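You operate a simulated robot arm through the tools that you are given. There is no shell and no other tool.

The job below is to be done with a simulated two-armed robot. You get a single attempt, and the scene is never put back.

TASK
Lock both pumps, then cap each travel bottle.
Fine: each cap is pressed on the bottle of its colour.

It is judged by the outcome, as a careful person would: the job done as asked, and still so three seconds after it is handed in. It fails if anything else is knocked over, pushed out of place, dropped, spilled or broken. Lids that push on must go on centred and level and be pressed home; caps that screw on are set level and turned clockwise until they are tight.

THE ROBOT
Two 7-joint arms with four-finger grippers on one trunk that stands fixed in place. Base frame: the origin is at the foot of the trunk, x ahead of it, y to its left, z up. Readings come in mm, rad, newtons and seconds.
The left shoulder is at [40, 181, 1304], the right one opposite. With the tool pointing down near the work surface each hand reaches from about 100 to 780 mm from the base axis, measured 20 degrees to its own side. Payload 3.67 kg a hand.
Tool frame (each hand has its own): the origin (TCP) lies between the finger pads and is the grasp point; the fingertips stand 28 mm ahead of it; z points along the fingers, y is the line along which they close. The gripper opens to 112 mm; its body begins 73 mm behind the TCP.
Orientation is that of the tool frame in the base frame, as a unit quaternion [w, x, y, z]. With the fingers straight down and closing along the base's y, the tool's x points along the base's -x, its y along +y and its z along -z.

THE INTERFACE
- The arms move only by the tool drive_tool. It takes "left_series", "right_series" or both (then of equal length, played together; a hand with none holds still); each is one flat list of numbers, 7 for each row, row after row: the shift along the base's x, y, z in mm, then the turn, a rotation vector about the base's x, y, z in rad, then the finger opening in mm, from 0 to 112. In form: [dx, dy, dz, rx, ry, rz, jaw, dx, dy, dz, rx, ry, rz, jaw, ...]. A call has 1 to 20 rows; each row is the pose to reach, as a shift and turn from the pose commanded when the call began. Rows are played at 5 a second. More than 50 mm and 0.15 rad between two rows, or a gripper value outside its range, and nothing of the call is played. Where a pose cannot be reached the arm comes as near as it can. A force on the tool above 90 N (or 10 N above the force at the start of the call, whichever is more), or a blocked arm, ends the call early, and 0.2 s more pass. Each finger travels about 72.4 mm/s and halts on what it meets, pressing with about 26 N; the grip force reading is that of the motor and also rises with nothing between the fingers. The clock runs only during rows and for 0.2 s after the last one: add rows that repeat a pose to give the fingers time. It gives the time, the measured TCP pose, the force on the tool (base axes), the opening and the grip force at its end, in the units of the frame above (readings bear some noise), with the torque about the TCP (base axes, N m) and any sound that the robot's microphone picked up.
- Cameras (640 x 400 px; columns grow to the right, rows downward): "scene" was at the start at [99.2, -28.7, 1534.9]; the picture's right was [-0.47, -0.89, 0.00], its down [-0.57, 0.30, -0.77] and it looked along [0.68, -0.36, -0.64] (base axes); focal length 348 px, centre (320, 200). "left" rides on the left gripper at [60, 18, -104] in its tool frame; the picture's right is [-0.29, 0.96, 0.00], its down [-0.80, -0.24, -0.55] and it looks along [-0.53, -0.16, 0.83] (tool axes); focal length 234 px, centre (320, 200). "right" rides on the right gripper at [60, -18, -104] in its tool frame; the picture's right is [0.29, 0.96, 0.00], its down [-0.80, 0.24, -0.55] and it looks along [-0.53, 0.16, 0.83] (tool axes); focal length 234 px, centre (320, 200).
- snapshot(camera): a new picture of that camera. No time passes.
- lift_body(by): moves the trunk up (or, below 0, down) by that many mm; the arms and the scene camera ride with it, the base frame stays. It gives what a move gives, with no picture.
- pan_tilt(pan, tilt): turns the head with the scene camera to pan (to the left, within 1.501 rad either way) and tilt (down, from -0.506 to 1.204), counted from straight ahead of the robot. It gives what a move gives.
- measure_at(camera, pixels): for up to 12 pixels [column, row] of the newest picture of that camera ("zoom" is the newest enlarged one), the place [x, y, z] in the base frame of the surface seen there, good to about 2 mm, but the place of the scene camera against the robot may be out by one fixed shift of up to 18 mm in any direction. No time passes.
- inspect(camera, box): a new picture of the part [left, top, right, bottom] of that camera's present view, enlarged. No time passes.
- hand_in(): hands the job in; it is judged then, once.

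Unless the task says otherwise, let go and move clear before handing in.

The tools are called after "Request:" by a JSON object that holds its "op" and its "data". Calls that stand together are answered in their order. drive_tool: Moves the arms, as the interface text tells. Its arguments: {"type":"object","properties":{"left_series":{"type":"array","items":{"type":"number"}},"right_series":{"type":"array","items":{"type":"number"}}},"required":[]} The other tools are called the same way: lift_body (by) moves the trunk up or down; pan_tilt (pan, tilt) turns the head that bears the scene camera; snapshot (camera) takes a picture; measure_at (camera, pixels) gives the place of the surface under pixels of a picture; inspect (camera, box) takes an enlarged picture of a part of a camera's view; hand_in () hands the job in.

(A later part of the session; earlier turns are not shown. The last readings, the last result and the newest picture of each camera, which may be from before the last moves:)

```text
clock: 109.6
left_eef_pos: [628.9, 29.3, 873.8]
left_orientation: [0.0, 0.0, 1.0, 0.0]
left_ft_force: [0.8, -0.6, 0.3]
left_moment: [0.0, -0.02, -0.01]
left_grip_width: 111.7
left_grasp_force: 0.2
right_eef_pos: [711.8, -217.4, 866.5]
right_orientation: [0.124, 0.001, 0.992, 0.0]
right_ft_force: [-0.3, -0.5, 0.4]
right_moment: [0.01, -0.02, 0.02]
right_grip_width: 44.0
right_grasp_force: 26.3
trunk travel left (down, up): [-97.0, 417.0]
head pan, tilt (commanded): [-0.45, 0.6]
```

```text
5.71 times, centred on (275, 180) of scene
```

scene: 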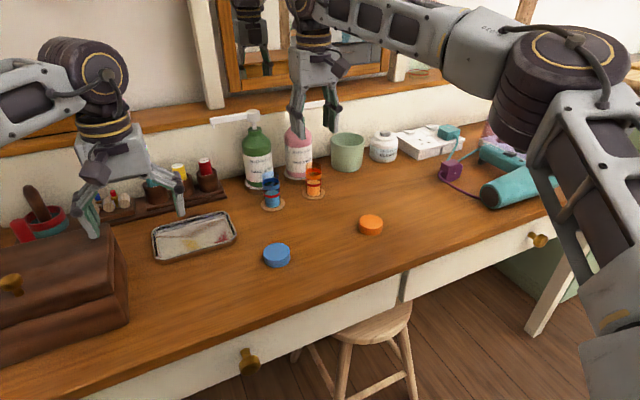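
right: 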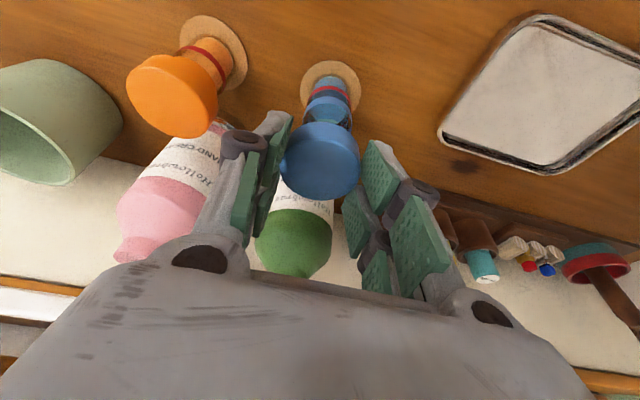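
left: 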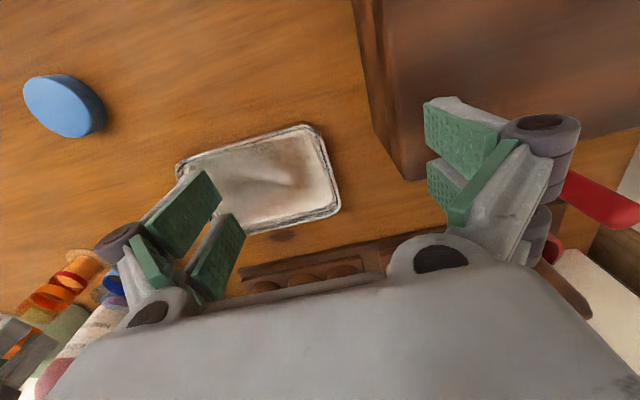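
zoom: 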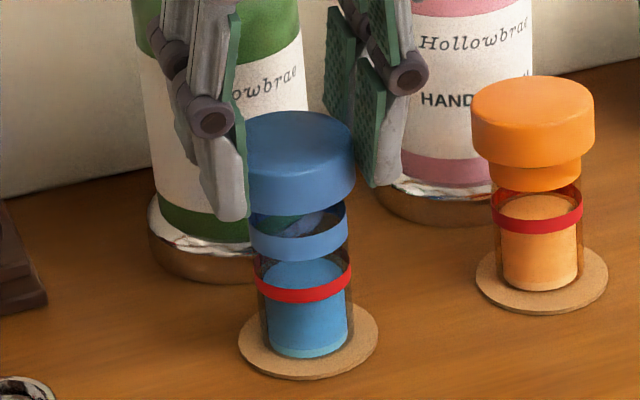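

No contact force as the skirt passes the rim. Continuing down until it seats.

Request:
{"op": "drive_tool", "data": {"right_series": [0, 0, -2, 0, 0, 0, 38, 0, 0, -4, 0, 0, 0, 38, 0, 0, -6, 0, 0, 0, 38, 0, 0, -7.5, 0, 0, 0, 38]}}

Request:
{"op": "drive_tool", "data": {"right_series": [0, 0, -1, 0, 0, 0, 38, 0, 0, -2, 0, 0, 0, 38, 0, 0, -3, 0, 0, 0, 38, 0, 0, -3, 0, 0, 0, 38]}}

Request:
{"op": "inspect", "data": {"camera": "scene", "box": [250, 145, 300, 215]}}

```text
clock: 110.6
left_eef_pos: [628.9, 28.0, 872.8]
left_orientation: [0.0, -0.001, 1.0, 0.0]
left_ft_force: [0.4, 0.2, -0.1]
left_moment: [0.0, 0.0, 0.0]
left_grip_width: 112.1
left_grasp_force: 0.0
right_eef_pos: [710.5, -217.2, 858.5]
right_orientation: [0.124, 0.001, 0.992, -0.001]
right_ft_force: [0.3, -0.3, -0.3]
right_moment: [-0.03, -0.05, -0.01]
right_grip_width: 44.3
right_grasp_force: 25.8
trunk travel left (down, up): [-97.0, 417.0]
head pan, tilt (commanded): [-0.45, 0.6]
```

```text
clock: 111.6
left_eef_pos: [628.7, 30.0, 872.5]
left_orientation: [0.0, -0.001, 1.0, 0.0]
left_ft_force: [0.1, 0.3, 0.6]
left_moment: [0.0, -0.01, 0.0]
left_grip_width: 112.0
left_grasp_force: 0.0
right_eef_pos: [710.3, -217.8, 858.2]
right_orientation: [0.125, 0.001, 0.992, 0.0]
right_ft_force: [-0.7, 0.0, 8.3]
right_moment: [-0.09, -0.04, -0.01]
right_grip_width: 44.3
right_grasp_force: 26.2
trunk travel left (down, up): [-97.0, 417.0]
head pan, tilt (commanded): [-0.45, 0.6]
heard: snap
```

```text
5.71 times, centred on (275, 180) of scene
```

zoom: 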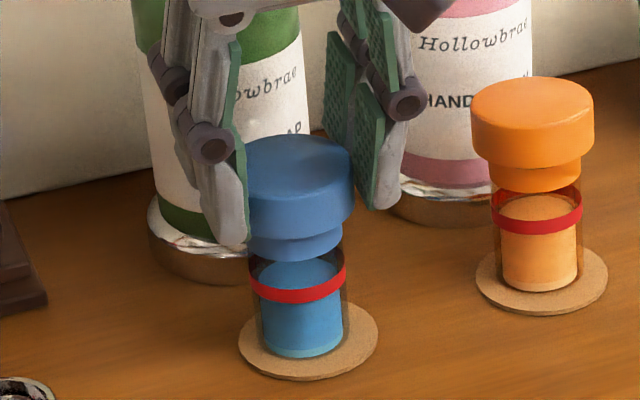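

Snap heard at about 8 N. Releasing the blue cap and rising straight up.

Request:
{"op": "drive_tool", "data": {"right_series": [0, 0, 0, 0, 0, 0, 50, 0, 0, 0, 0, 0, 0, 64, 0, 0, 1.5, 0, 0, 0, 64, 0, 0, 15, 0, 0, 0, 64, 0, 0, 35, 0, 0, 0, 64, 0, 0, 35, 0, 0, 0, 64]}}

Request:
{"op": "snapshot", "data": {"camera": "right"}}

Request:
{"op": "inspect", "data": {"camera": "scene", "box": [250, 145, 300, 215]}}

Request:
{"op": "inspect", "data": {"camera": "right", "box": [260, 50, 380, 190]}}

```text
clock: 113.0
left_eef_pos: [629.1, 29.2, 872.7]
left_orientation: [0.0, 0.0, 1.0, 0.001]
left_ft_force: [-0.8, 0.4, -0.5]
left_moment: [0.01, -0.03, -0.01]
left_grip_width: 111.8
left_grasp_force: 0.1
right_eef_pos: [711.1, -218.7, 890.4]
right_orientation: [0.124, 0.001, 0.992, 0.0]
right_ft_force: [0.5, 0.1, -0.5]
right_moment: [0.0, -0.02, -0.02]
right_grip_width: 63.9
right_grasp_force: 0.2
trunk travel left (down, up): [-97.0, 417.0]
head pan, tilt (commanded): [-0.45, 0.6]
```

```text
taken
```

right: 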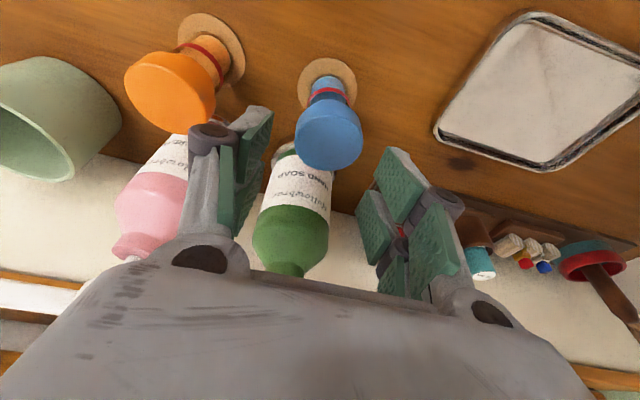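

```text
5.71 times, centred on (275, 180) of scene
```

zoom: 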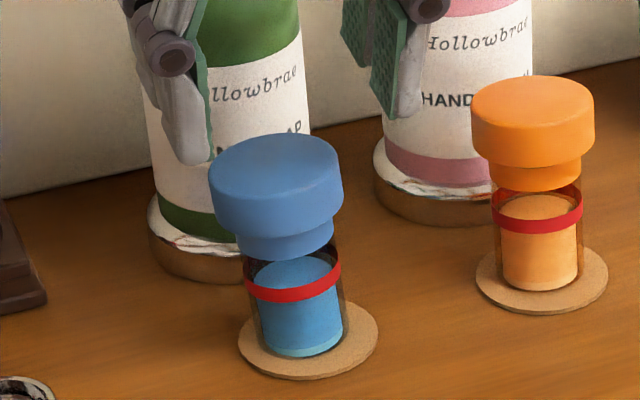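

```text
2.86 times, centred on (320, 120) of right
```

zoom: 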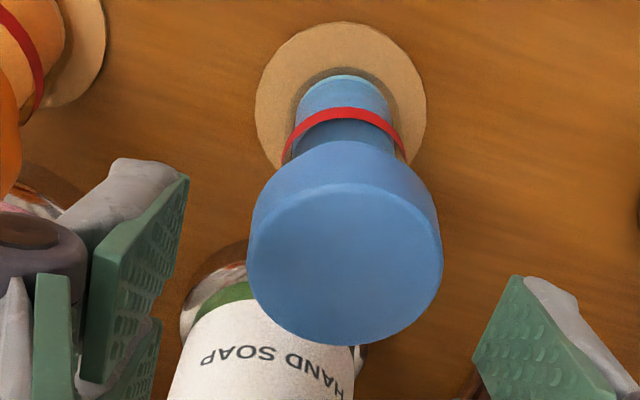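

The blue bottle is visibly leaning left now (red line slanted, cap centre shifted ~4 mm). Letting a moment pass and looking again to see if it's static.

Request:
{"op": "drive_tool", "data": {"right_series": [0, 0, 10, 0, 0, 0, 64, 0, 0, 10, 0, 0, 0, 64]}}

Request:
{"op": "inspect", "data": {"camera": "scene", "box": [250, 145, 300, 215]}}

Request:
{"op": "inspect", "data": {"camera": "scene", "box": [260, 185, 290, 212]}}

Request:
{"op": "inspect", "data": {"camera": "scene", "box": [300, 170, 335, 200]}}

```text
clock: 113.6
left_eef_pos: [629.2, 29.7, 873.0]
left_orientation: [0.0, -0.001, 1.0, -0.001]
left_ft_force: [0.2, -1.0, 0.7]
left_moment: [-0.06, -0.06, 0.02]
left_grip_width: 112.1
left_grasp_force: 0.0
right_eef_pos: [712.3, -218.5, 901.2]
right_orientation: [0.124, 0.001, 0.992, 0.0]
right_ft_force: [0.1, -0.7, 0.5]
right_moment: [0.01, -0.01, 0.03]
right_grip_width: 63.8
right_grasp_force: 0.0
trunk travel left (down, up): [-97.0, 417.0]
head pan, tilt (commanded): [-0.45, 0.6]
```

```text
5.71 times, centred on (275, 180) of scene
```

zoom: 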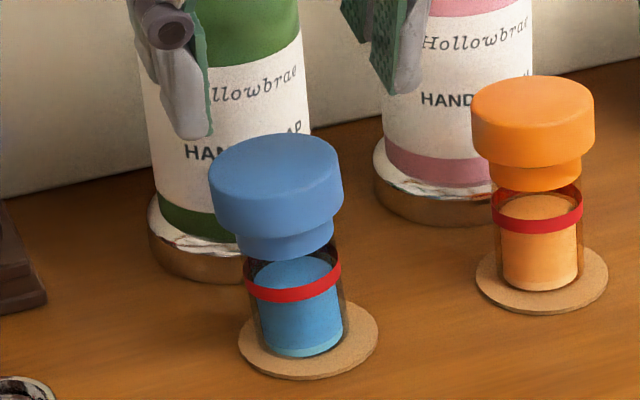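

```text
14.81 times, centred on (275, 198) of scene
```

zoom: 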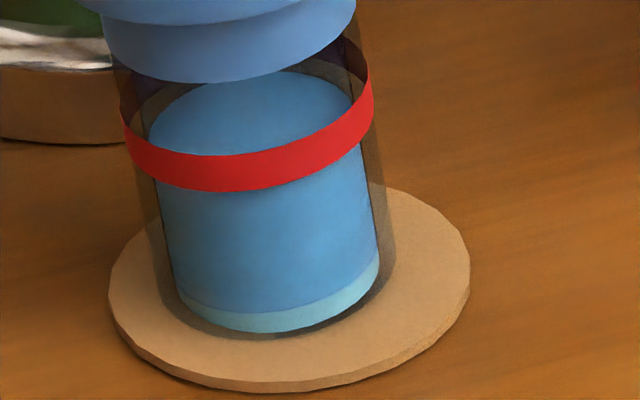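

```text
13.33 times, centred on (318, 185) of scene
```

zoom: 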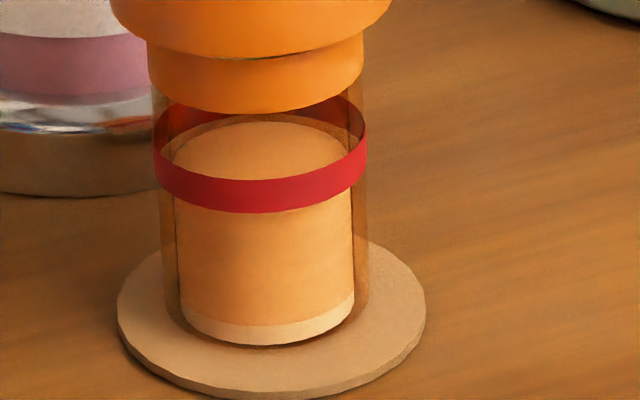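

It's static, but the blue bottle rests leaning about 4° toward +y even though it stood upright while gripped. I'll look closely at its base from the right and left cameras to understand what it rests on.

Request:
{"op": "inspect", "data": {"camera": "right", "box": [295, 40, 365, 110]}}

Request:
{"op": "snapshot", "data": {"camera": "left"}}

Request:
{"op": "inspect", "data": {"camera": "left", "box": [60, 240, 160, 330]}}

Request:
{"op": "snapshot", "data": {"camera": "right"}}

Request:
{"op": "measure_at", "data": {"camera": "right", "pixels": [[330, 130], [305, 130], [355, 130], [330, 150], [330, 112], [315, 90], [345, 90], [330, 85], [300, 85], [352, 88]]}}

```text
5.71 times, centred on (330, 75) of right
```

zoom: 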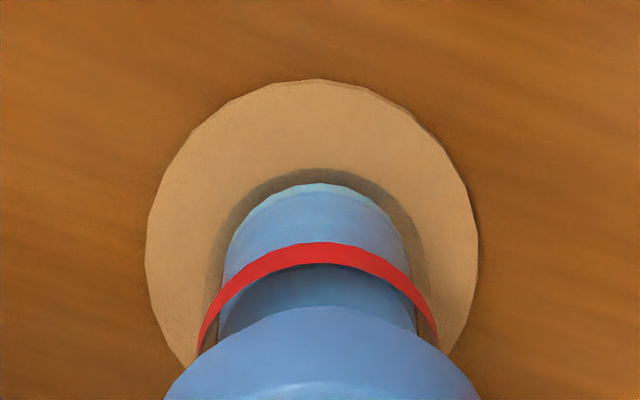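

```text
taken
```

left: 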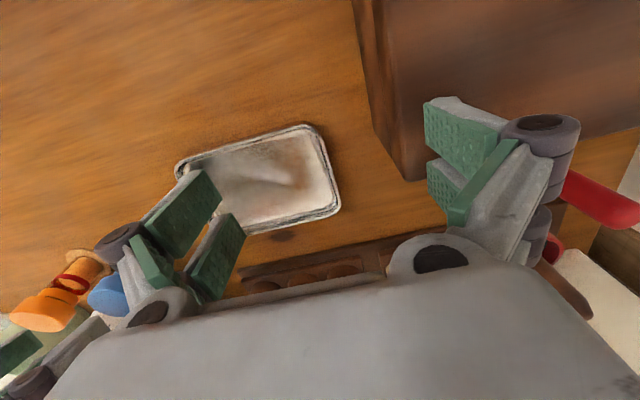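

```text
4.44 times, centred on (110, 285) of left
```

zoom: 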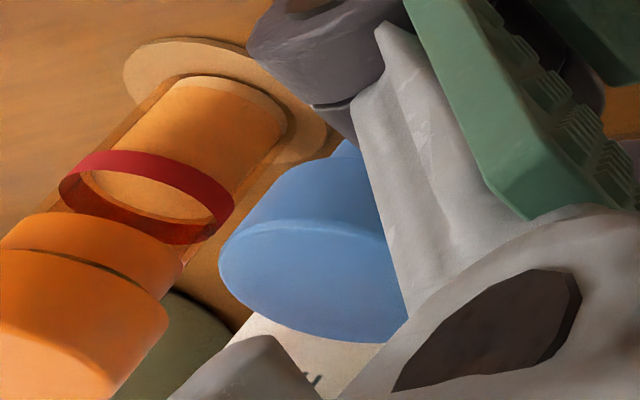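

```text
taken
```

right: 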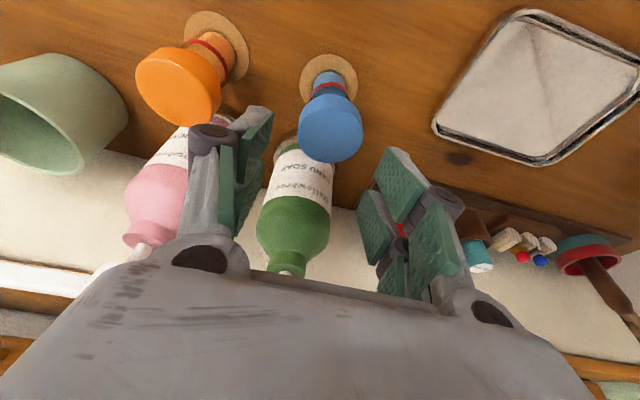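

```text
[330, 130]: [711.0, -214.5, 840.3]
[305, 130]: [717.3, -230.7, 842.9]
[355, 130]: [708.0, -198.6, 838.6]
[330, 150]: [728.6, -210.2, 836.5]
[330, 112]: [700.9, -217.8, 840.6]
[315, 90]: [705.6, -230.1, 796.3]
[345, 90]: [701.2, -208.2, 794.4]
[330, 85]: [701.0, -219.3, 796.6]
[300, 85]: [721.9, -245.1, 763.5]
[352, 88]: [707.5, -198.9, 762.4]
```

The base has shifted ~2 mm and the top leans ~4–5° toward +x+y. I'll re-grip the cap gently at the same spot to bring it upright (closing centres it in y), then seat it and watch the release more carefully.

Request:
{"op": "drive_tool", "data": {"right_series": [0, 0, -15, 0, 0, 0, 68, 0, 0, -30, 0, 0, 0, 68, 0, 0, -43, 0, 0, 0, 68, 0, 0, -43, 0, 0, 0, 68]}}

Request:
{"op": "inspect", "data": {"camera": "scene", "box": [250, 145, 300, 215]}}

Request:
{"op": "snapshot", "data": {"camera": "right"}}

```text
clock: 114.6
left_eef_pos: [628.8, 29.4, 871.9]
left_orientation: [0.0, -0.001, 1.0, 0.0]
left_ft_force: [-0.2, 0.6, -0.2]
left_moment: [0.01, 0.01, -0.01]
left_grip_width: 112.1
left_grasp_force: 0.1
right_eef_pos: [712.3, -217.9, 857.3]
right_orientation: [0.123, 0.001, 0.992, -0.001]
right_ft_force: [0.7, 0.0, -0.1]
right_moment: [-0.02, 0.02, 0.0]
right_grip_width: 67.8
right_grasp_force: 0.1
trunk travel left (down, up): [-97.0, 417.0]
head pan, tilt (commanded): [-0.45, 0.6]
```

```text
5.71 times, centred on (275, 180) of scene
```

zoom: 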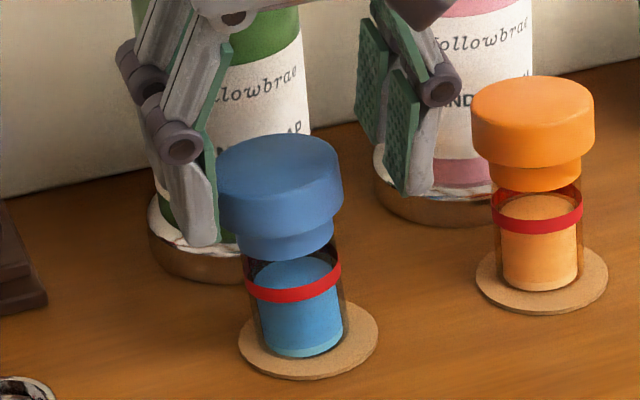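

```text
taken
```

right: 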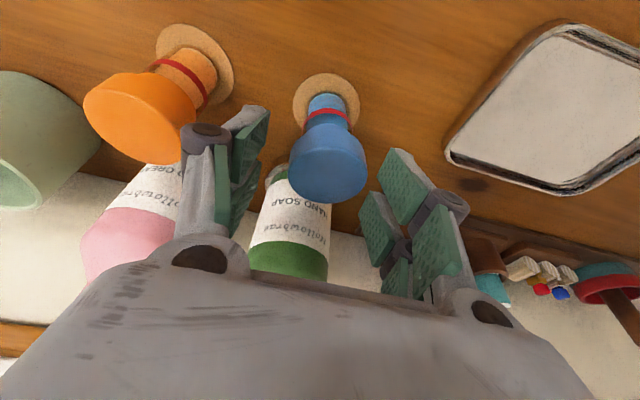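

Now closing partway (to ~50 mm) so the +y finger nudges the cap upright, then looking.

Request:
{"op": "drive_tool", "data": {"right_series": [0, 0, 0, 0, 0, 0, 60, 0, 0, 0, 0, 0, 0, 54, 0, 0, 0, 0, 0, 0, 50, 0, 0, 0, 0, 0, 0, 50]}}

Request:
{"op": "inspect", "data": {"camera": "scene", "box": [250, 145, 300, 215]}}

```text
clock: 115.6
left_eef_pos: [628.7, 29.9, 875.5]
left_orientation: [0.0, -0.001, 1.0, 0.0]
left_ft_force: [-0.8, 0.1, -0.2]
left_moment: [0.03, -0.01, 0.0]
left_grip_width: 111.9
left_grasp_force: 0.0
right_eef_pos: [712.2, -220.2, 857.3]
right_orientation: [0.123, 0.001, 0.992, 0.0]
right_ft_force: [0.1, -0.2, -0.5]
right_moment: [0.01, -0.01, 0.0]
right_grip_width: 50.1
right_grasp_force: 0.0
trunk travel left (down, up): [-97.0, 417.0]
head pan, tilt (commanded): [-0.45, 0.6]
```

```text
5.71 times, centred on (275, 180) of scene
```

zoom: 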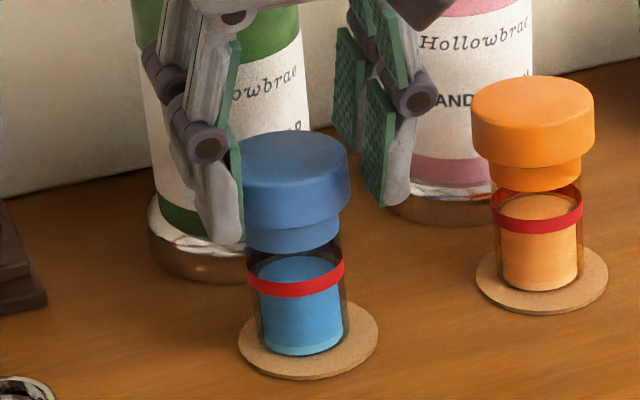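

The nudge brings it nearly upright with negligible force. Shifting the hand 2 mm toward −y (to just past upright), then opening to see whether it stays.

Request:
{"op": "drive_tool", "data": {"right_series": [0, -1, 0, 0, 0, 0, 50, 0, -2.2, 0, 0, 0, 0, 50, 0, -2.2, 0, 0, 0, 0, 50]}}

Request:
{"op": "inspect", "data": {"camera": "scene", "box": [250, 145, 300, 215]}}

Request:
{"op": "drive_tool", "data": {"right_series": [0, -1.2, 0, 0, 0, 0, 56, 0, -1.2, 0, 0, 0, 0, 62, 0, -1.2, 0, 0, 0, 0, 62]}}

Request:
{"op": "inspect", "data": {"camera": "scene", "box": [250, 145, 300, 215]}}

```text
clock: 116.4
left_eef_pos: [628.8, 30.2, 872.6]
left_orientation: [0.001, -0.001, 1.0, 0.0]
left_ft_force: [-0.1, 0.2, -0.2]
left_moment: [0.0, -0.01, -0.04]
left_grip_width: 111.8
left_grasp_force: 0.0
right_eef_pos: [710.7, -220.9, 857.7]
right_orientation: [0.123, 0.001, 0.992, 0.0]
right_ft_force: [-0.4, 0.7, 0.5]
right_moment: [0.05, 0.01, -0.01]
right_grip_width: 49.8
right_grasp_force: 0.1
trunk travel left (down, up): [-97.0, 417.0]
head pan, tilt (commanded): [-0.45, 0.6]
```

```text
5.71 times, centred on (275, 180) of scene
```

zoom: 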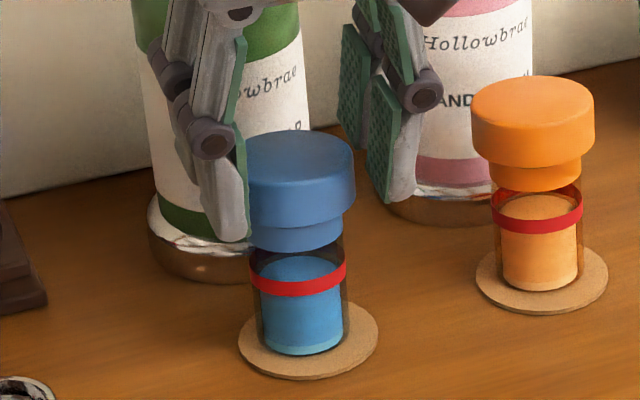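

```text
clock: 117.2
left_eef_pos: [628.7, 29.1, 872.5]
left_orientation: [0.0, 0.0, 1.0, 0.0]
left_ft_force: [0.0, -0.9, 0.4]
left_moment: [-0.02, 0.04, 0.01]
left_grip_width: 111.9
left_grasp_force: 0.1
right_eef_pos: [710.6, -223.5, 857.1]
right_orientation: [0.124, 0.001, 0.992, -0.001]
right_ft_force: [0.4, -0.6, -0.6]
right_moment: [0.0, 0.01, -0.01]
right_grip_width: 62.2
right_grasp_force: 0.1
trunk travel left (down, up): [-97.0, 417.0]
head pan, tilt (commanded): [-0.45, 0.6]
```

```text
5.71 times, centred on (275, 180) of scene
```

zoom: 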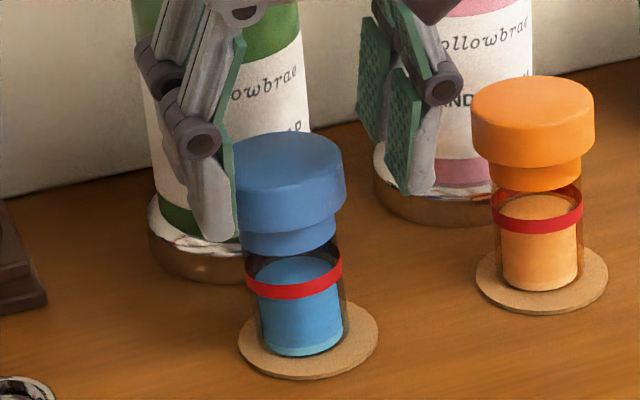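

It leans back onto the finger as I open, so leaning is its present resting state; something under it is uneven. Comparing the coaster's outline with the earlier identical zoom to see if the coaster itself is tilted or shifted.

Request:
{"op": "inspect", "data": {"camera": "scene", "box": [245, 130, 305, 220]}}

Request:
{"op": "inspect", "data": {"camera": "scene", "box": [258, 190, 292, 214]}}

Request:
{"op": "inspect", "data": {"camera": "right", "box": [280, 60, 370, 150]}}

```text
4.44 times, centred on (275, 175) of scene
```

zoom: 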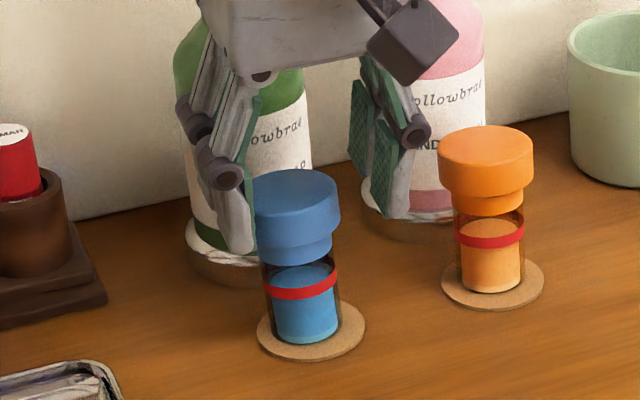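

```text
16.00 times, centred on (275, 202) of scene
```

zoom: 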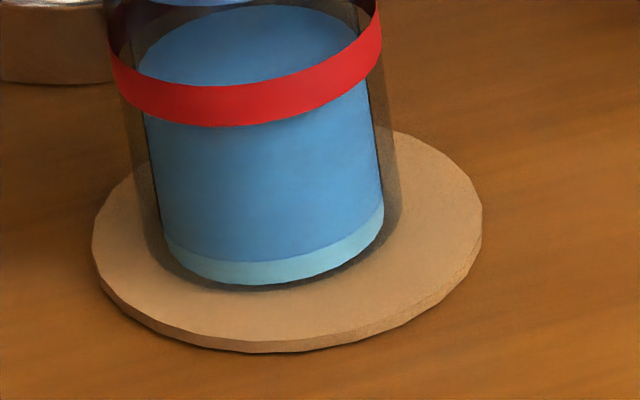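

```text
4.44 times, centred on (325, 105) of right
```

zoom: 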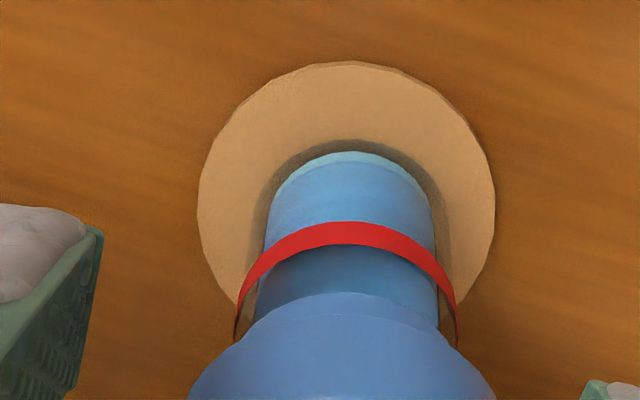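

The snap pulled the bottle about 2 mm (+x,+y) to centre on the cap, and after release it settled leaning. I'll re-grip the cap fully, lift the bottle a few millimetres by its cap, and set it down upright at its original spot on the coaster.

Request:
{"op": "drive_tool", "data": {"right_series": [0, 2, 0, 0, 0, 0, 54, 0, 2.4, 0, 0, 0, 0, 46, 0, 2.4, 0, 0, 0, 0, 38, 0, 2.4, 0, 0, 0, 0, 38]}}

Request:
{"op": "inspect", "data": {"camera": "scene", "box": [250, 145, 300, 215]}}

```text
clock: 118.2
left_eef_pos: [628.9, 29.0, 873.5]
left_orientation: [0.0, -0.001, 1.0, 0.0]
left_ft_force: [-0.2, -0.9, -0.1]
left_moment: [0.0, 0.05, 0.0]
left_grip_width: 112.1
left_grasp_force: 0.1
right_eef_pos: [711.3, -219.4, 858.6]
right_orientation: [0.124, 0.001, 0.992, -0.001]
right_ft_force: [-0.6, 0.2, -0.2]
right_moment: [0.01, 0.02, -0.01]
right_grip_width: 45.3
right_grasp_force: 25.8
trunk travel left (down, up): [-97.0, 417.0]
head pan, tilt (commanded): [-0.45, 0.6]
```

```text
5.71 times, centred on (275, 180) of scene
```

zoom: 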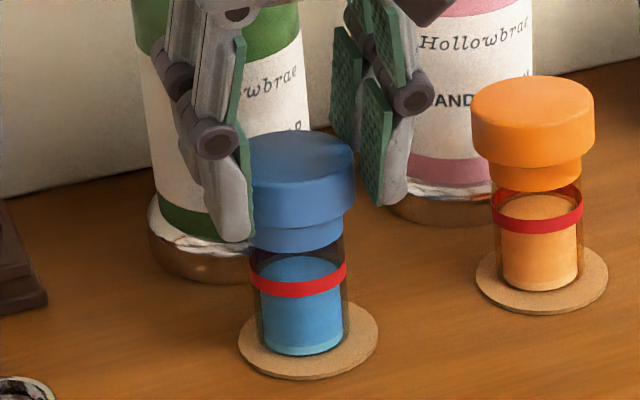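

Gripped and visibly upright again. Lifting 3 mm to check that the bottle comes with the cap.

Request:
{"op": "drive_tool", "data": {"right_series": [0, 0, 1.5, 0, 0, 0, 38, 0, 0, 3, 0, 0, 0, 38, 0, 0, 4, 0, 0, 0, 38, 0, 0, 4, 0, 0, 0, 38]}}

Request:
{"op": "inspect", "data": {"camera": "scene", "box": [250, 145, 300, 215]}}

Request:
{"op": "inspect", "data": {"camera": "scene", "box": [258, 190, 292, 214]}}

```text
clock: 119.2
left_eef_pos: [628.5, 29.3, 873.0]
left_orientation: [0.0, -0.001, 1.0, 0.0]
left_ft_force: [-0.3, 0.3, 0.1]
left_moment: [0.0, 0.03, 0.03]
left_grip_width: 111.9
left_grasp_force: 0.0
right_eef_pos: [711.1, -221.5, 861.2]
right_orientation: [0.124, 0.001, 0.992, 0.0]
right_ft_force: [0.1, -0.2, -0.7]
right_moment: [0.01, 0.01, -0.02]
right_grip_width: 45.4
right_grasp_force: 25.8
trunk travel left (down, up): [-97.0, 417.0]
head pan, tilt (commanded): [-0.45, 0.6]
```

```text
5.71 times, centred on (275, 180) of scene
```

zoom: 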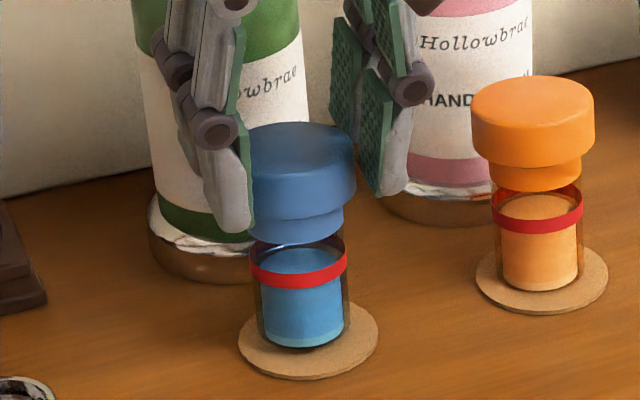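

```text
16.00 times, centred on (275, 202) of scene
```

zoom: 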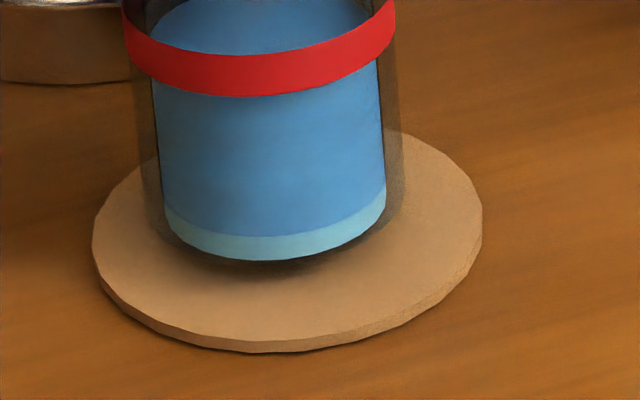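

The bottle lifts with its cap, hanging upright. Shifting by (-2.0,-0.9) to re-centre over the coaster, then lowering gently to contact.

Request:
{"op": "drive_tool", "data": {"right_series": [-1, -0.5, 0, 0, 0, 0, 38, -2, -0.9, 0, 0, 0, 0, 38, -2, -0.9, 0, 0, 0, 0, 38]}}

Request:
{"op": "inspect", "data": {"camera": "scene", "box": [258, 190, 292, 214]}}

Request:
{"op": "snapshot", "data": {"camera": "right"}}

Request:
{"op": "inspect", "data": {"camera": "right", "box": [280, 60, 370, 150]}}

```text
clock: 120.0
left_eef_pos: [628.3, 30.1, 872.2]
left_orientation: [0.0, -0.001, 1.0, 0.0]
left_ft_force: [0.0, 0.0, -0.2]
left_moment: [0.02, -0.04, -0.02]
left_grip_width: 112.3
left_grasp_force: 0.1
right_eef_pos: [709.4, -221.3, 861.4]
right_orientation: [0.124, 0.001, 0.992, 0.0]
right_ft_force: [0.2, -0.3, -0.2]
right_moment: [0.0, 0.01, 0.0]
right_grip_width: 45.1
right_grasp_force: 26.3
trunk travel left (down, up): [-97.0, 417.0]
head pan, tilt (commanded): [-0.45, 0.6]
```

```text
16.00 times, centred on (275, 202) of scene
```

zoom: 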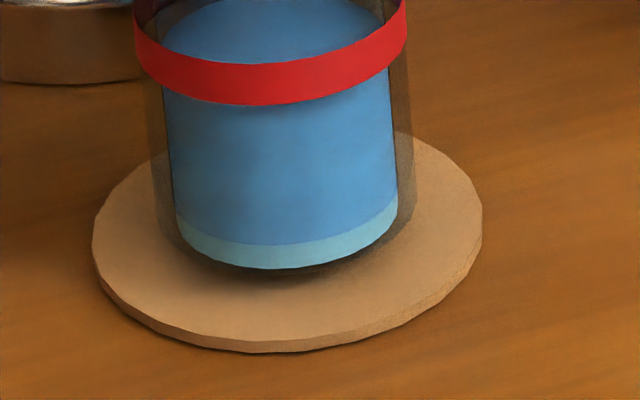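

```text
taken
```

right: 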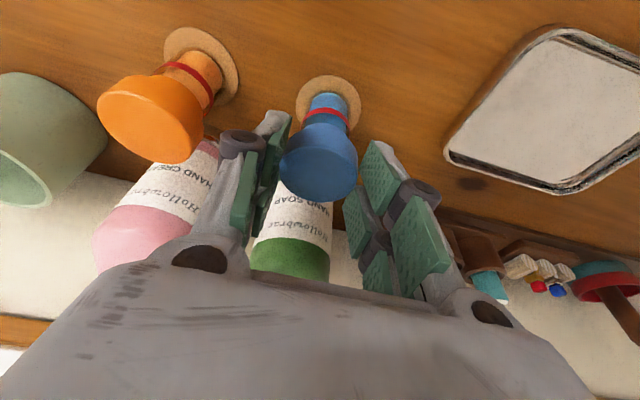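

```text
4.44 times, centred on (325, 105) of right
```

zoom: 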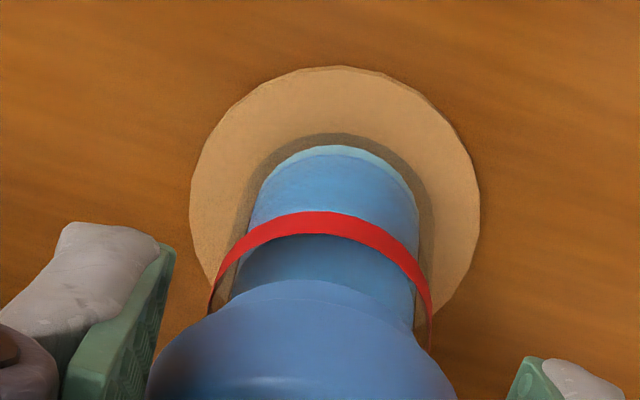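

The base is now centred over the coaster (287 vs 287). Checking the cap/bottle level in the grip before setting down.

Request:
{"op": "measure_at", "data": {"camera": "right", "pixels": [[318, 170], [290, 168], [350, 172], [318, 190], [318, 150], [300, 155], [340, 155], [300, 185], [340, 188], [308, 170], [330, 170]]}}

```text
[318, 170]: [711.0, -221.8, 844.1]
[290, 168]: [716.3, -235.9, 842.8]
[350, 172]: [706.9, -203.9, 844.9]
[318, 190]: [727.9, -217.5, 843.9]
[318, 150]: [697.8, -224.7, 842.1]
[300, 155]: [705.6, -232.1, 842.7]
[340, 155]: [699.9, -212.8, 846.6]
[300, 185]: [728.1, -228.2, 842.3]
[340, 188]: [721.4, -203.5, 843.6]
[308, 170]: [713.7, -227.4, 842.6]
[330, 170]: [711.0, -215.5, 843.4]
```

Noise leaves it level within a few degrees. Lowering to set the base on the coaster with light pressure.

Request:
{"op": "drive_tool", "data": {"right_series": [0, 0, -1.5, 0, 0, 0, 38, 0, 0, -3, 0, 0, 0, 38, 0, 0, -4, 0, 0, 0, 38, 0, 0, -5, 0, 0, 0, 38, 0, 0, -5, 0, 0, 0, 38]}}

Request:
{"op": "inspect", "data": {"camera": "scene", "box": [250, 145, 300, 215]}}

Request:
{"op": "inspect", "data": {"camera": "scene", "box": [258, 190, 292, 214]}}

```text
clock: 121.2
left_eef_pos: [628.2, 29.5, 873.3]
left_orientation: [0.0, 0.0, 1.0, 0.0]
left_ft_force: [-0.1, -0.4, 0.4]
left_moment: [-0.02, 0.04, 0.01]
left_grip_width: 111.8
left_grasp_force: 0.0
right_eef_pos: [709.0, -220.3, 857.9]
right_orientation: [0.125, 0.0, 0.992, 0.0]
right_ft_force: [1.3, 0.2, 5.6]
right_moment: [-0.03, -0.16, 0.0]
right_grip_width: 45.2
right_grasp_force: 26.3
trunk travel left (down, up): [-97.0, 417.0]
head pan, tilt (commanded): [-0.45, 0.6]
```

```text
5.71 times, centred on (275, 180) of scene
```

zoom: 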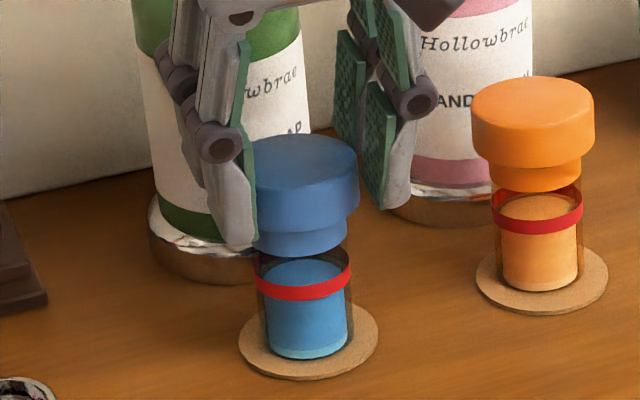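

```text
16.00 times, centred on (275, 202) of scene
```

zoom: 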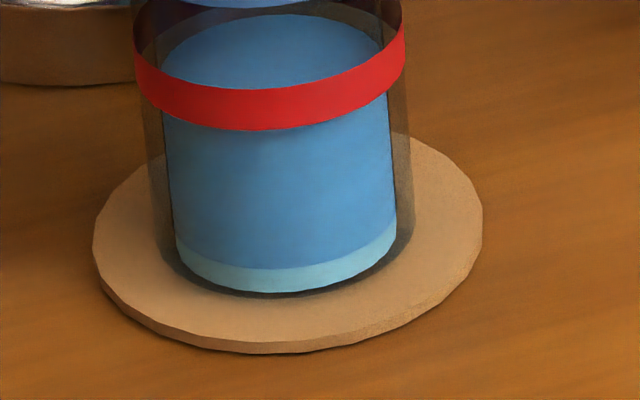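

Set down with ~5.6 N, base and red line back at their original positions. Easing the load slightly and opening the fingers gradually.

Request:
{"op": "drive_tool", "data": {"right_series": [0, 0, 1, 0, 0, 0, 38, 0, 0, 1.2, 0, 0, 0, 46, 0, 0, 1.2, 0, 0, 0, 48, 0, 0, 1.2, 0, 0, 0, 50, 0, 0, 1.2, 0, 0, 0, 50]}}

Request:
{"op": "inspect", "data": {"camera": "scene", "box": [250, 145, 300, 215]}}

Request:
{"op": "drive_tool", "data": {"right_series": [0, 0, 0, 0, 0, 0, 56, 0, 0, 0, 0, 0, 0, 64, 0, 0, 0, 0, 0, 0, 68, 0, 0, 0, 0, 0, 0, 68]}}

Request:
{"op": "inspect", "data": {"camera": "scene", "box": [250, 145, 300, 215]}}

```text
clock: 122.4
left_eef_pos: [629.1, 29.4, 873.4]
left_orientation: [0.001, -0.001, 1.0, 0.0]
left_ft_force: [0.1, -1.2, 0.1]
left_moment: [-0.01, -0.01, 0.0]
left_grip_width: 111.9
left_grasp_force: 0.1
right_eef_pos: [708.5, -222.0, 856.8]
right_orientation: [0.124, 0.001, 0.992, -0.001]
right_ft_force: [-0.2, 0.5, 0.1]
right_moment: [-0.01, -0.01, 0.0]
right_grip_width: 49.9
right_grasp_force: 0.0
trunk travel left (down, up): [-97.0, 417.0]
head pan, tilt (commanded): [-0.45, 0.6]
```

```text
5.71 times, centred on (275, 180) of scene
```

zoom: 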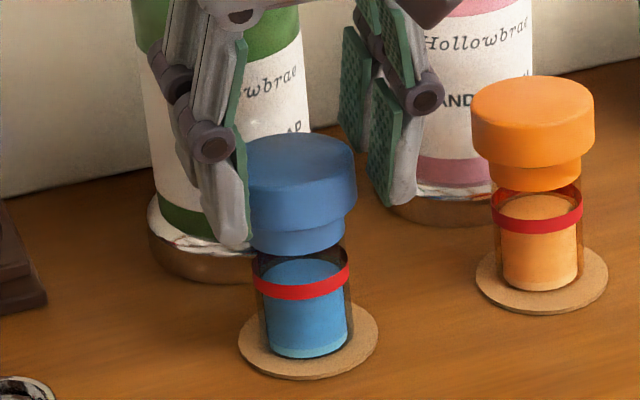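

```text
clock: 123.4
left_eef_pos: [629.3, 29.0, 873.9]
left_orientation: [0.0, -0.001, 1.0, 0.0]
left_ft_force: [0.2, 0.1, -0.3]
left_moment: [0.0, 0.0, -0.02]
left_grip_width: 112.2
left_grasp_force: 0.1
right_eef_pos: [708.7, -220.0, 858.5]
right_orientation: [0.123, 0.001, 0.992, -0.001]
right_ft_force: [0.4, -0.9, -0.5]
right_moment: [0.0, -0.01, -0.01]
right_grip_width: 68.3
right_grasp_force: 0.1
trunk travel left (down, up): [-97.0, 417.0]
head pan, tilt (commanded): [-0.45, 0.6]
```

```text
5.71 times, centred on (275, 180) of scene
```

zoom: 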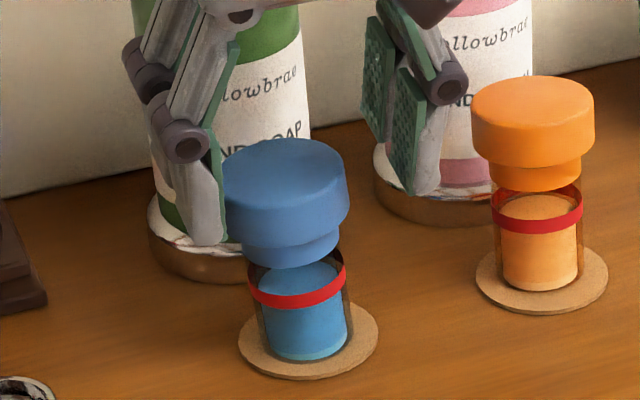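

It leans again when released, with the base flat in place. I need to see whether the cap is seated evenly on the bottle; zooming on the cap–ring junction of both bottles.

Request:
{"op": "inspect", "data": {"camera": "scene", "box": [258, 166, 286, 196]}}

Request:
{"op": "inspect", "data": {"camera": "scene", "box": [300, 155, 328, 185]}}

Request:
{"op": "snapshot", "data": {"camera": "right"}}

Request:
{"op": "inspect", "data": {"camera": "right", "box": [270, 70, 380, 210]}}

```text
13.33 times, centred on (272, 181) of scene
```

zoom: 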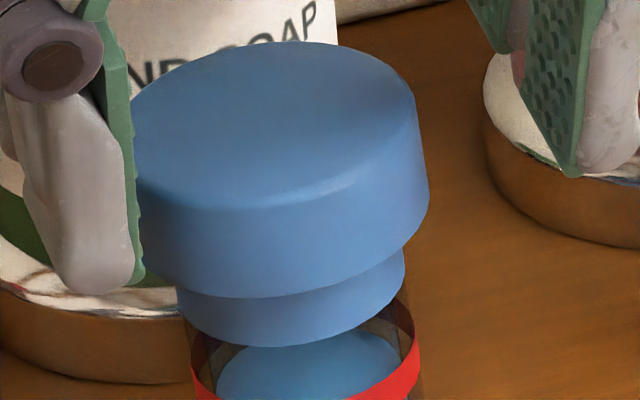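

```text
13.33 times, centred on (314, 170) of scene
```

zoom: 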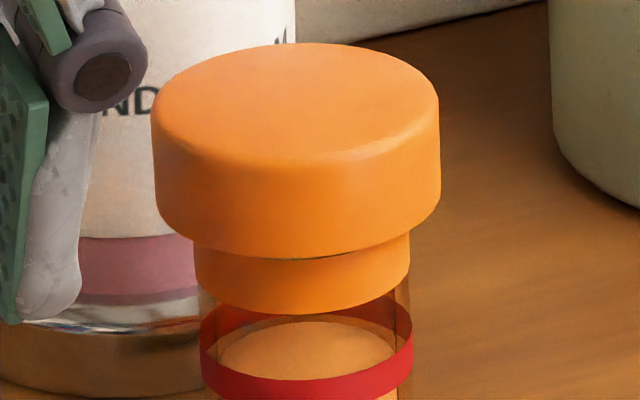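

```text
taken
```

right: 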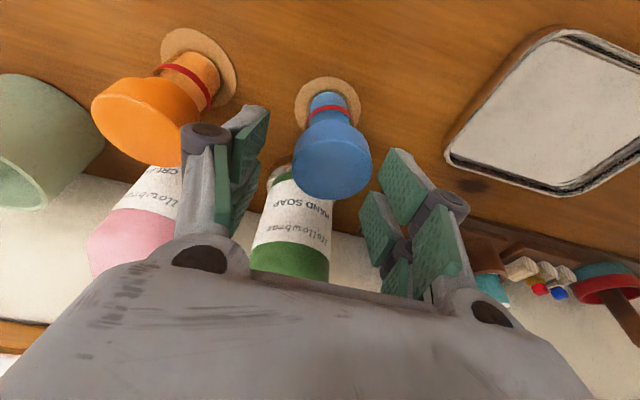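

```text
2.86 times, centred on (325, 140) of right
```

zoom: 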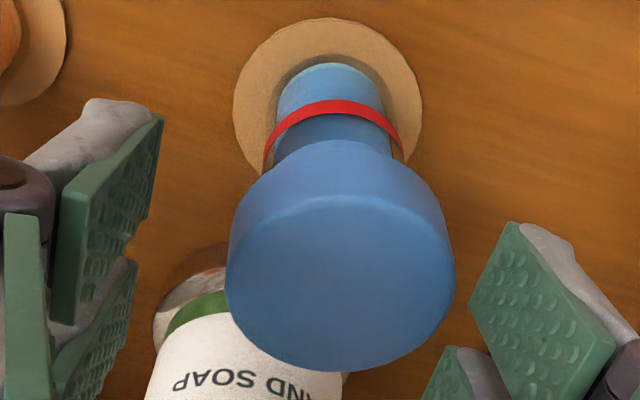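

Both caps are evenly seated on their bottles; the blue bottle as a whole rests about 5° toward +y. I'll nudge it gently past upright with the +y finger and back off, to see whether it will rest straighter.

Request:
{"op": "drive_tool", "data": {"right_series": [0, -4, 0, 0, 0, 0, 68, 0, -8, 0, 0, 0, 0, 68, 0, -11, 0, 0, 0, 0, 68, 0, -14, 0, 0, 0, 0, 68]}}

Request:
{"op": "inspect", "data": {"camera": "scene", "box": [250, 145, 300, 215]}}

Request:
{"op": "drive_tool", "data": {"right_series": [0, 3, 0, 0, 0, 0, 68, 0, 7, 0, 0, 0, 0, 68, 0, 11, 0, 0, 0, 0, 68, 0, 14, 0, 0, 0, 0, 68]}}

Request:
{"op": "inspect", "data": {"camera": "scene", "box": [250, 145, 300, 215]}}

```text
clock: 124.4
left_eef_pos: [627.7, 29.0, 873.8]
left_orientation: [0.0, -0.001, 1.0, 0.001]
left_ft_force: [-0.4, -0.6, -0.4]
left_moment: [-0.01, 0.01, -0.01]
left_grip_width: 112.1
left_grasp_force: 0.1
right_eef_pos: [709.3, -233.9, 858.3]
right_orientation: [0.123, 0.0, 0.992, 0.001]
right_ft_force: [-0.4, -0.3, -0.5]
right_moment: [-0.01, -0.02, 0.0]
right_grip_width: 68.0
right_grasp_force: 0.1
trunk travel left (down, up): [-97.0, 417.0]
head pan, tilt (commanded): [-0.45, 0.6]
```

```text
5.71 times, centred on (275, 180) of scene
```

zoom: 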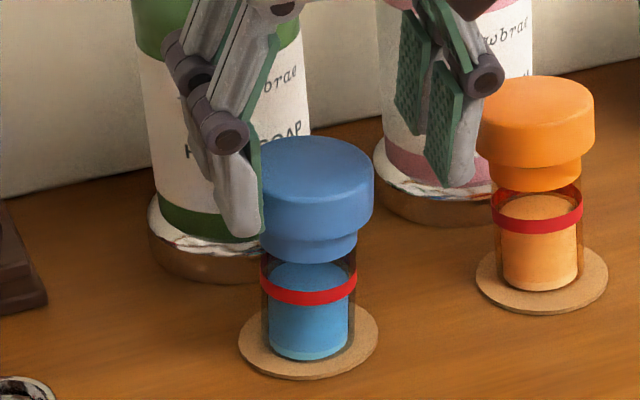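

```text
clock: 125.4
left_eef_pos: [629.2, 28.1, 873.2]
left_orientation: [0.0, -0.001, 1.0, 0.0]
left_ft_force: [-0.2, 0.7, -0.3]
left_moment: [-0.05, 0.0, -0.02]
left_grip_width: 112.1
left_grasp_force: 0.1
right_eef_pos: [708.3, -220.3, 858.4]
right_orientation: [0.124, 0.001, 0.992, -0.001]
right_ft_force: [-0.6, 0.2, 0.4]
right_moment: [0.02, 0.01, -0.02]
right_grip_width: 68.3
right_grasp_force: 0.1
trunk travel left (down, up): [-97.0, 417.0]
head pan, tilt (commanded): [-0.45, 0.6]
```

```text
5.71 times, centred on (275, 180) of scene
```

zoom: 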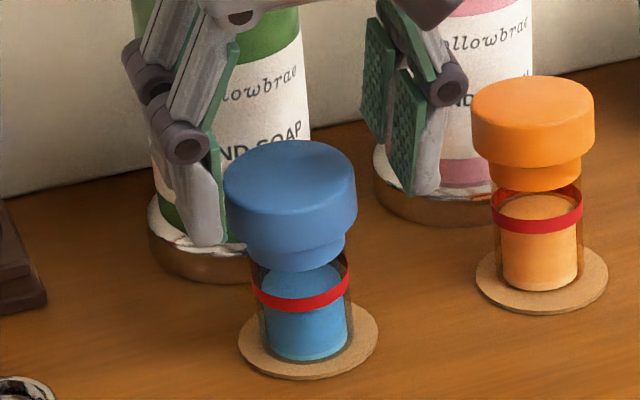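

The bottle simply rocks to a slightly different resting lean, so it's a small natural rocking of the capped bottle, not a stuck state. I'll raise the hand clear and evaluate how it rests.

Request:
{"op": "drive_tool", "data": {"right_series": [0, 0, 12, 0, 0, 0, 72, 0, 0, 30, 0, 0, 0, 72, 0, 0, 55, 0, 0, 0, 72, -10, 0, 75, 0, 0.05, 0, 72, -30, -20, 90, 0, 0.15, 0, 72, -60, -40, 100, 0, 0.25, 0, 72, -60, -40, 100, 0, 0.25, 0, 72]}}

Request:
{"op": "inspect", "data": {"camera": "scene", "box": [250, 145, 330, 215]}}

Request:
{"op": "snapshot", "data": {"camera": "right"}}

Request:
{"op": "inspect", "data": {"camera": "right", "box": [240, 90, 400, 230]}}

```text
clock: 127.0
left_eef_pos: [629.3, 29.5, 872.6]
left_orientation: [0.0, 0.0, 1.0, 0.0]
left_ft_force: [-1.3, 0.3, -0.3]
left_moment: [0.0, 0.01, -0.02]
left_grip_width: 112.1
left_grasp_force: 0.1
right_eef_pos: [648.2, -261.0, 957.7]
right_orientation: [-0.002, 0.001, 1.0, 0.0]
right_ft_force: [-0.2, -0.2, 0.3]
right_moment: [-0.03, 0.0, 0.0]
right_grip_width: 72.1
right_grasp_force: 0.0
trunk travel left (down, up): [-97.0, 417.0]
head pan, tilt (commanded): [-0.45, 0.6]
```

```text
5.71 times, centred on (290, 180) of scene
```

zoom: 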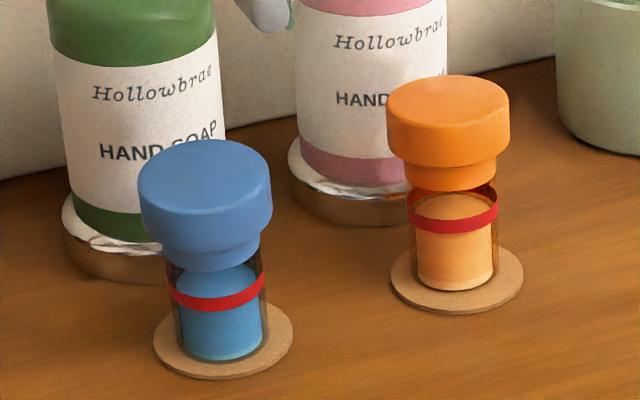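

```text
taken
```

right: 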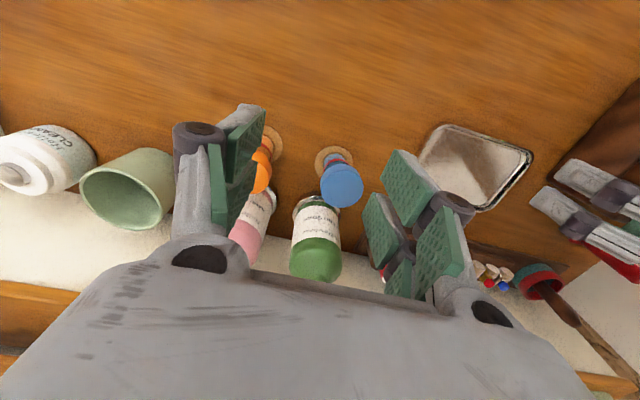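

```text
2.86 times, centred on (320, 160) of right
```

zoom: 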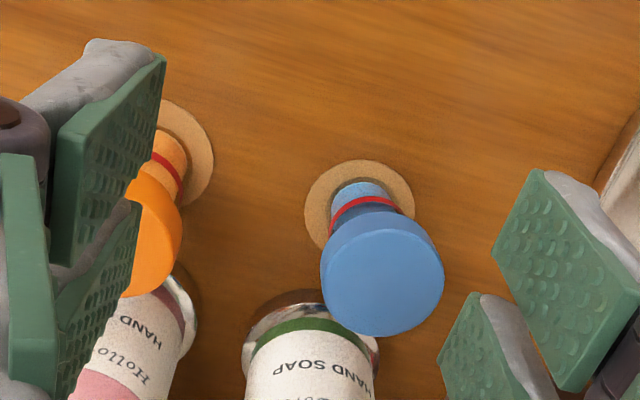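

Blue now rests a few degrees toward the camera instead, so it rocks slightly about its base. Waiting two seconds to confirm it is stable and not drifting.

Request:
{"op": "drive_tool", "data": {"right_series": [0, 0, 0, 0, 0, 0, 72, 0, 0, 0, 0, 0, 0, 72, 0, 0, 0, 0, 0, 0, 72, 0, 0, 0, 0, 0, 0, 72, 0, 0, 0, 0, 0, 0, 72, 0, 0, 0, 0, 0, 0, 72, 0, 0, 0, 0, 0, 0, 72, 0, 0, 0, 0, 0, 0, 72, 0, 0, 0, 0, 0, 0, 72, 0, 0, 0, 0, 0, 0, 72]}}

Request:
{"op": "inspect", "data": {"camera": "scene", "box": [250, 145, 330, 215]}}

Request:
{"op": "inspect", "data": {"camera": "scene", "box": [260, 190, 294, 214]}}

Request:
{"op": "inspect", "data": {"camera": "scene", "box": [300, 178, 334, 202]}}

```text
clock: 129.2
left_eef_pos: [627.9, 29.0, 872.2]
left_orientation: [-0.001, -0.001, 1.0, 0.0]
left_ft_force: [-0.9, 0.4, 0.3]
left_moment: [0.01, 0.0, -0.01]
left_grip_width: 111.7
left_grasp_force: 0.2
right_eef_pos: [647.1, -260.2, 957.2]
right_orientation: [-0.001, 0.001, 1.0, -0.001]
right_ft_force: [0.0, -0.7, -0.7]
right_moment: [-0.03, 0.0, -0.01]
right_grip_width: 72.0
right_grasp_force: 0.1
trunk travel left (down, up): [-97.0, 417.0]
head pan, tilt (commanded): [-0.45, 0.6]
```

```text
5.71 times, centred on (290, 180) of scene
```

zoom: 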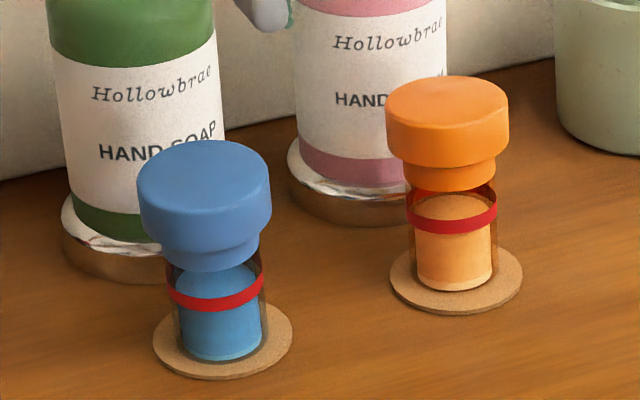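

```text
16.00 times, centred on (277, 202) of scene
```

zoom: 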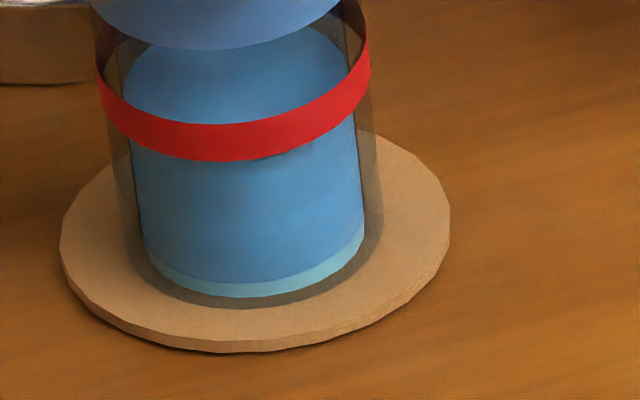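

```text
16.00 times, centred on (317, 190) of scene
```

zoom: 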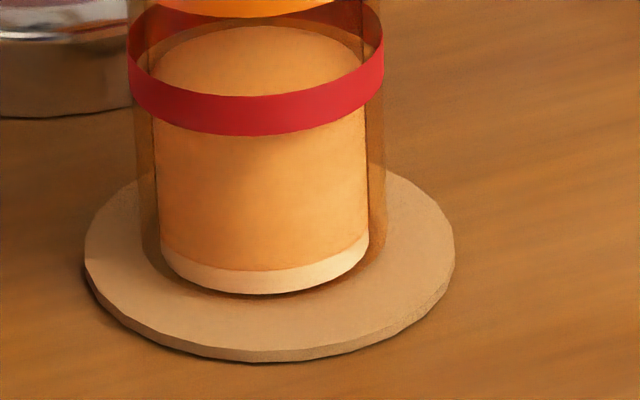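

Stable. Measuring the blue cap's top plane and the coaster to quantify the lean.

Request:
{"op": "measure_at", "data": {"camera": "right", "pixels": [[342, 187], [324, 187], [360, 187], [342, 202], [342, 172], [330, 177], [354, 198], [330, 198], [354, 177], [348, 192], [336, 182], [342, 195]]}}

Request:
{"op": "measure_at", "data": {"camera": "right", "pixels": [[320, 187], [364, 187], [342, 206], [342, 170], [327, 175], [357, 200], [327, 200], [357, 175], [350, 187], [334, 187], [342, 180], [345, 190]]}}

Request:
{"op": "measure_at", "data": {"camera": "right", "pixels": [[317, 160], [351, 165], [333, 148], [325, 150], [343, 151], [318, 168]]}}

```text
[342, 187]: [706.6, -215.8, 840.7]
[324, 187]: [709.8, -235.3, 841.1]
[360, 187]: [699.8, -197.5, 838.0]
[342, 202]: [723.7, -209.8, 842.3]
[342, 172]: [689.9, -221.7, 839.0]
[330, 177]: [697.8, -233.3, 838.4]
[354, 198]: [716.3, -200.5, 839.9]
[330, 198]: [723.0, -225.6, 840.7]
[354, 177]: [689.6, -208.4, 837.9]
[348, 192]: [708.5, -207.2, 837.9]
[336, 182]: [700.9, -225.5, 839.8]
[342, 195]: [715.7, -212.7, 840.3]
```

```text
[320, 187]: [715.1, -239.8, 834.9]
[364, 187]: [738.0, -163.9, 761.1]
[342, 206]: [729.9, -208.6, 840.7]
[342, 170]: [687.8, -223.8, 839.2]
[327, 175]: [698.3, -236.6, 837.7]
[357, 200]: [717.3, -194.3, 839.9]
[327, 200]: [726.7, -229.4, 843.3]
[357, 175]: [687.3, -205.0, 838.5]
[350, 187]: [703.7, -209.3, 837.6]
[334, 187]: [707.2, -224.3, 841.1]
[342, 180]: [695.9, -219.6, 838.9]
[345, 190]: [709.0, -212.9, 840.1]
```

```text
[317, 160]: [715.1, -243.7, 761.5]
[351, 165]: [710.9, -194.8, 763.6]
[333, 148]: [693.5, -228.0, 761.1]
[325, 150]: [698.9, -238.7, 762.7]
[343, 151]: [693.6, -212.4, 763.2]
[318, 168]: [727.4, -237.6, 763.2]
```

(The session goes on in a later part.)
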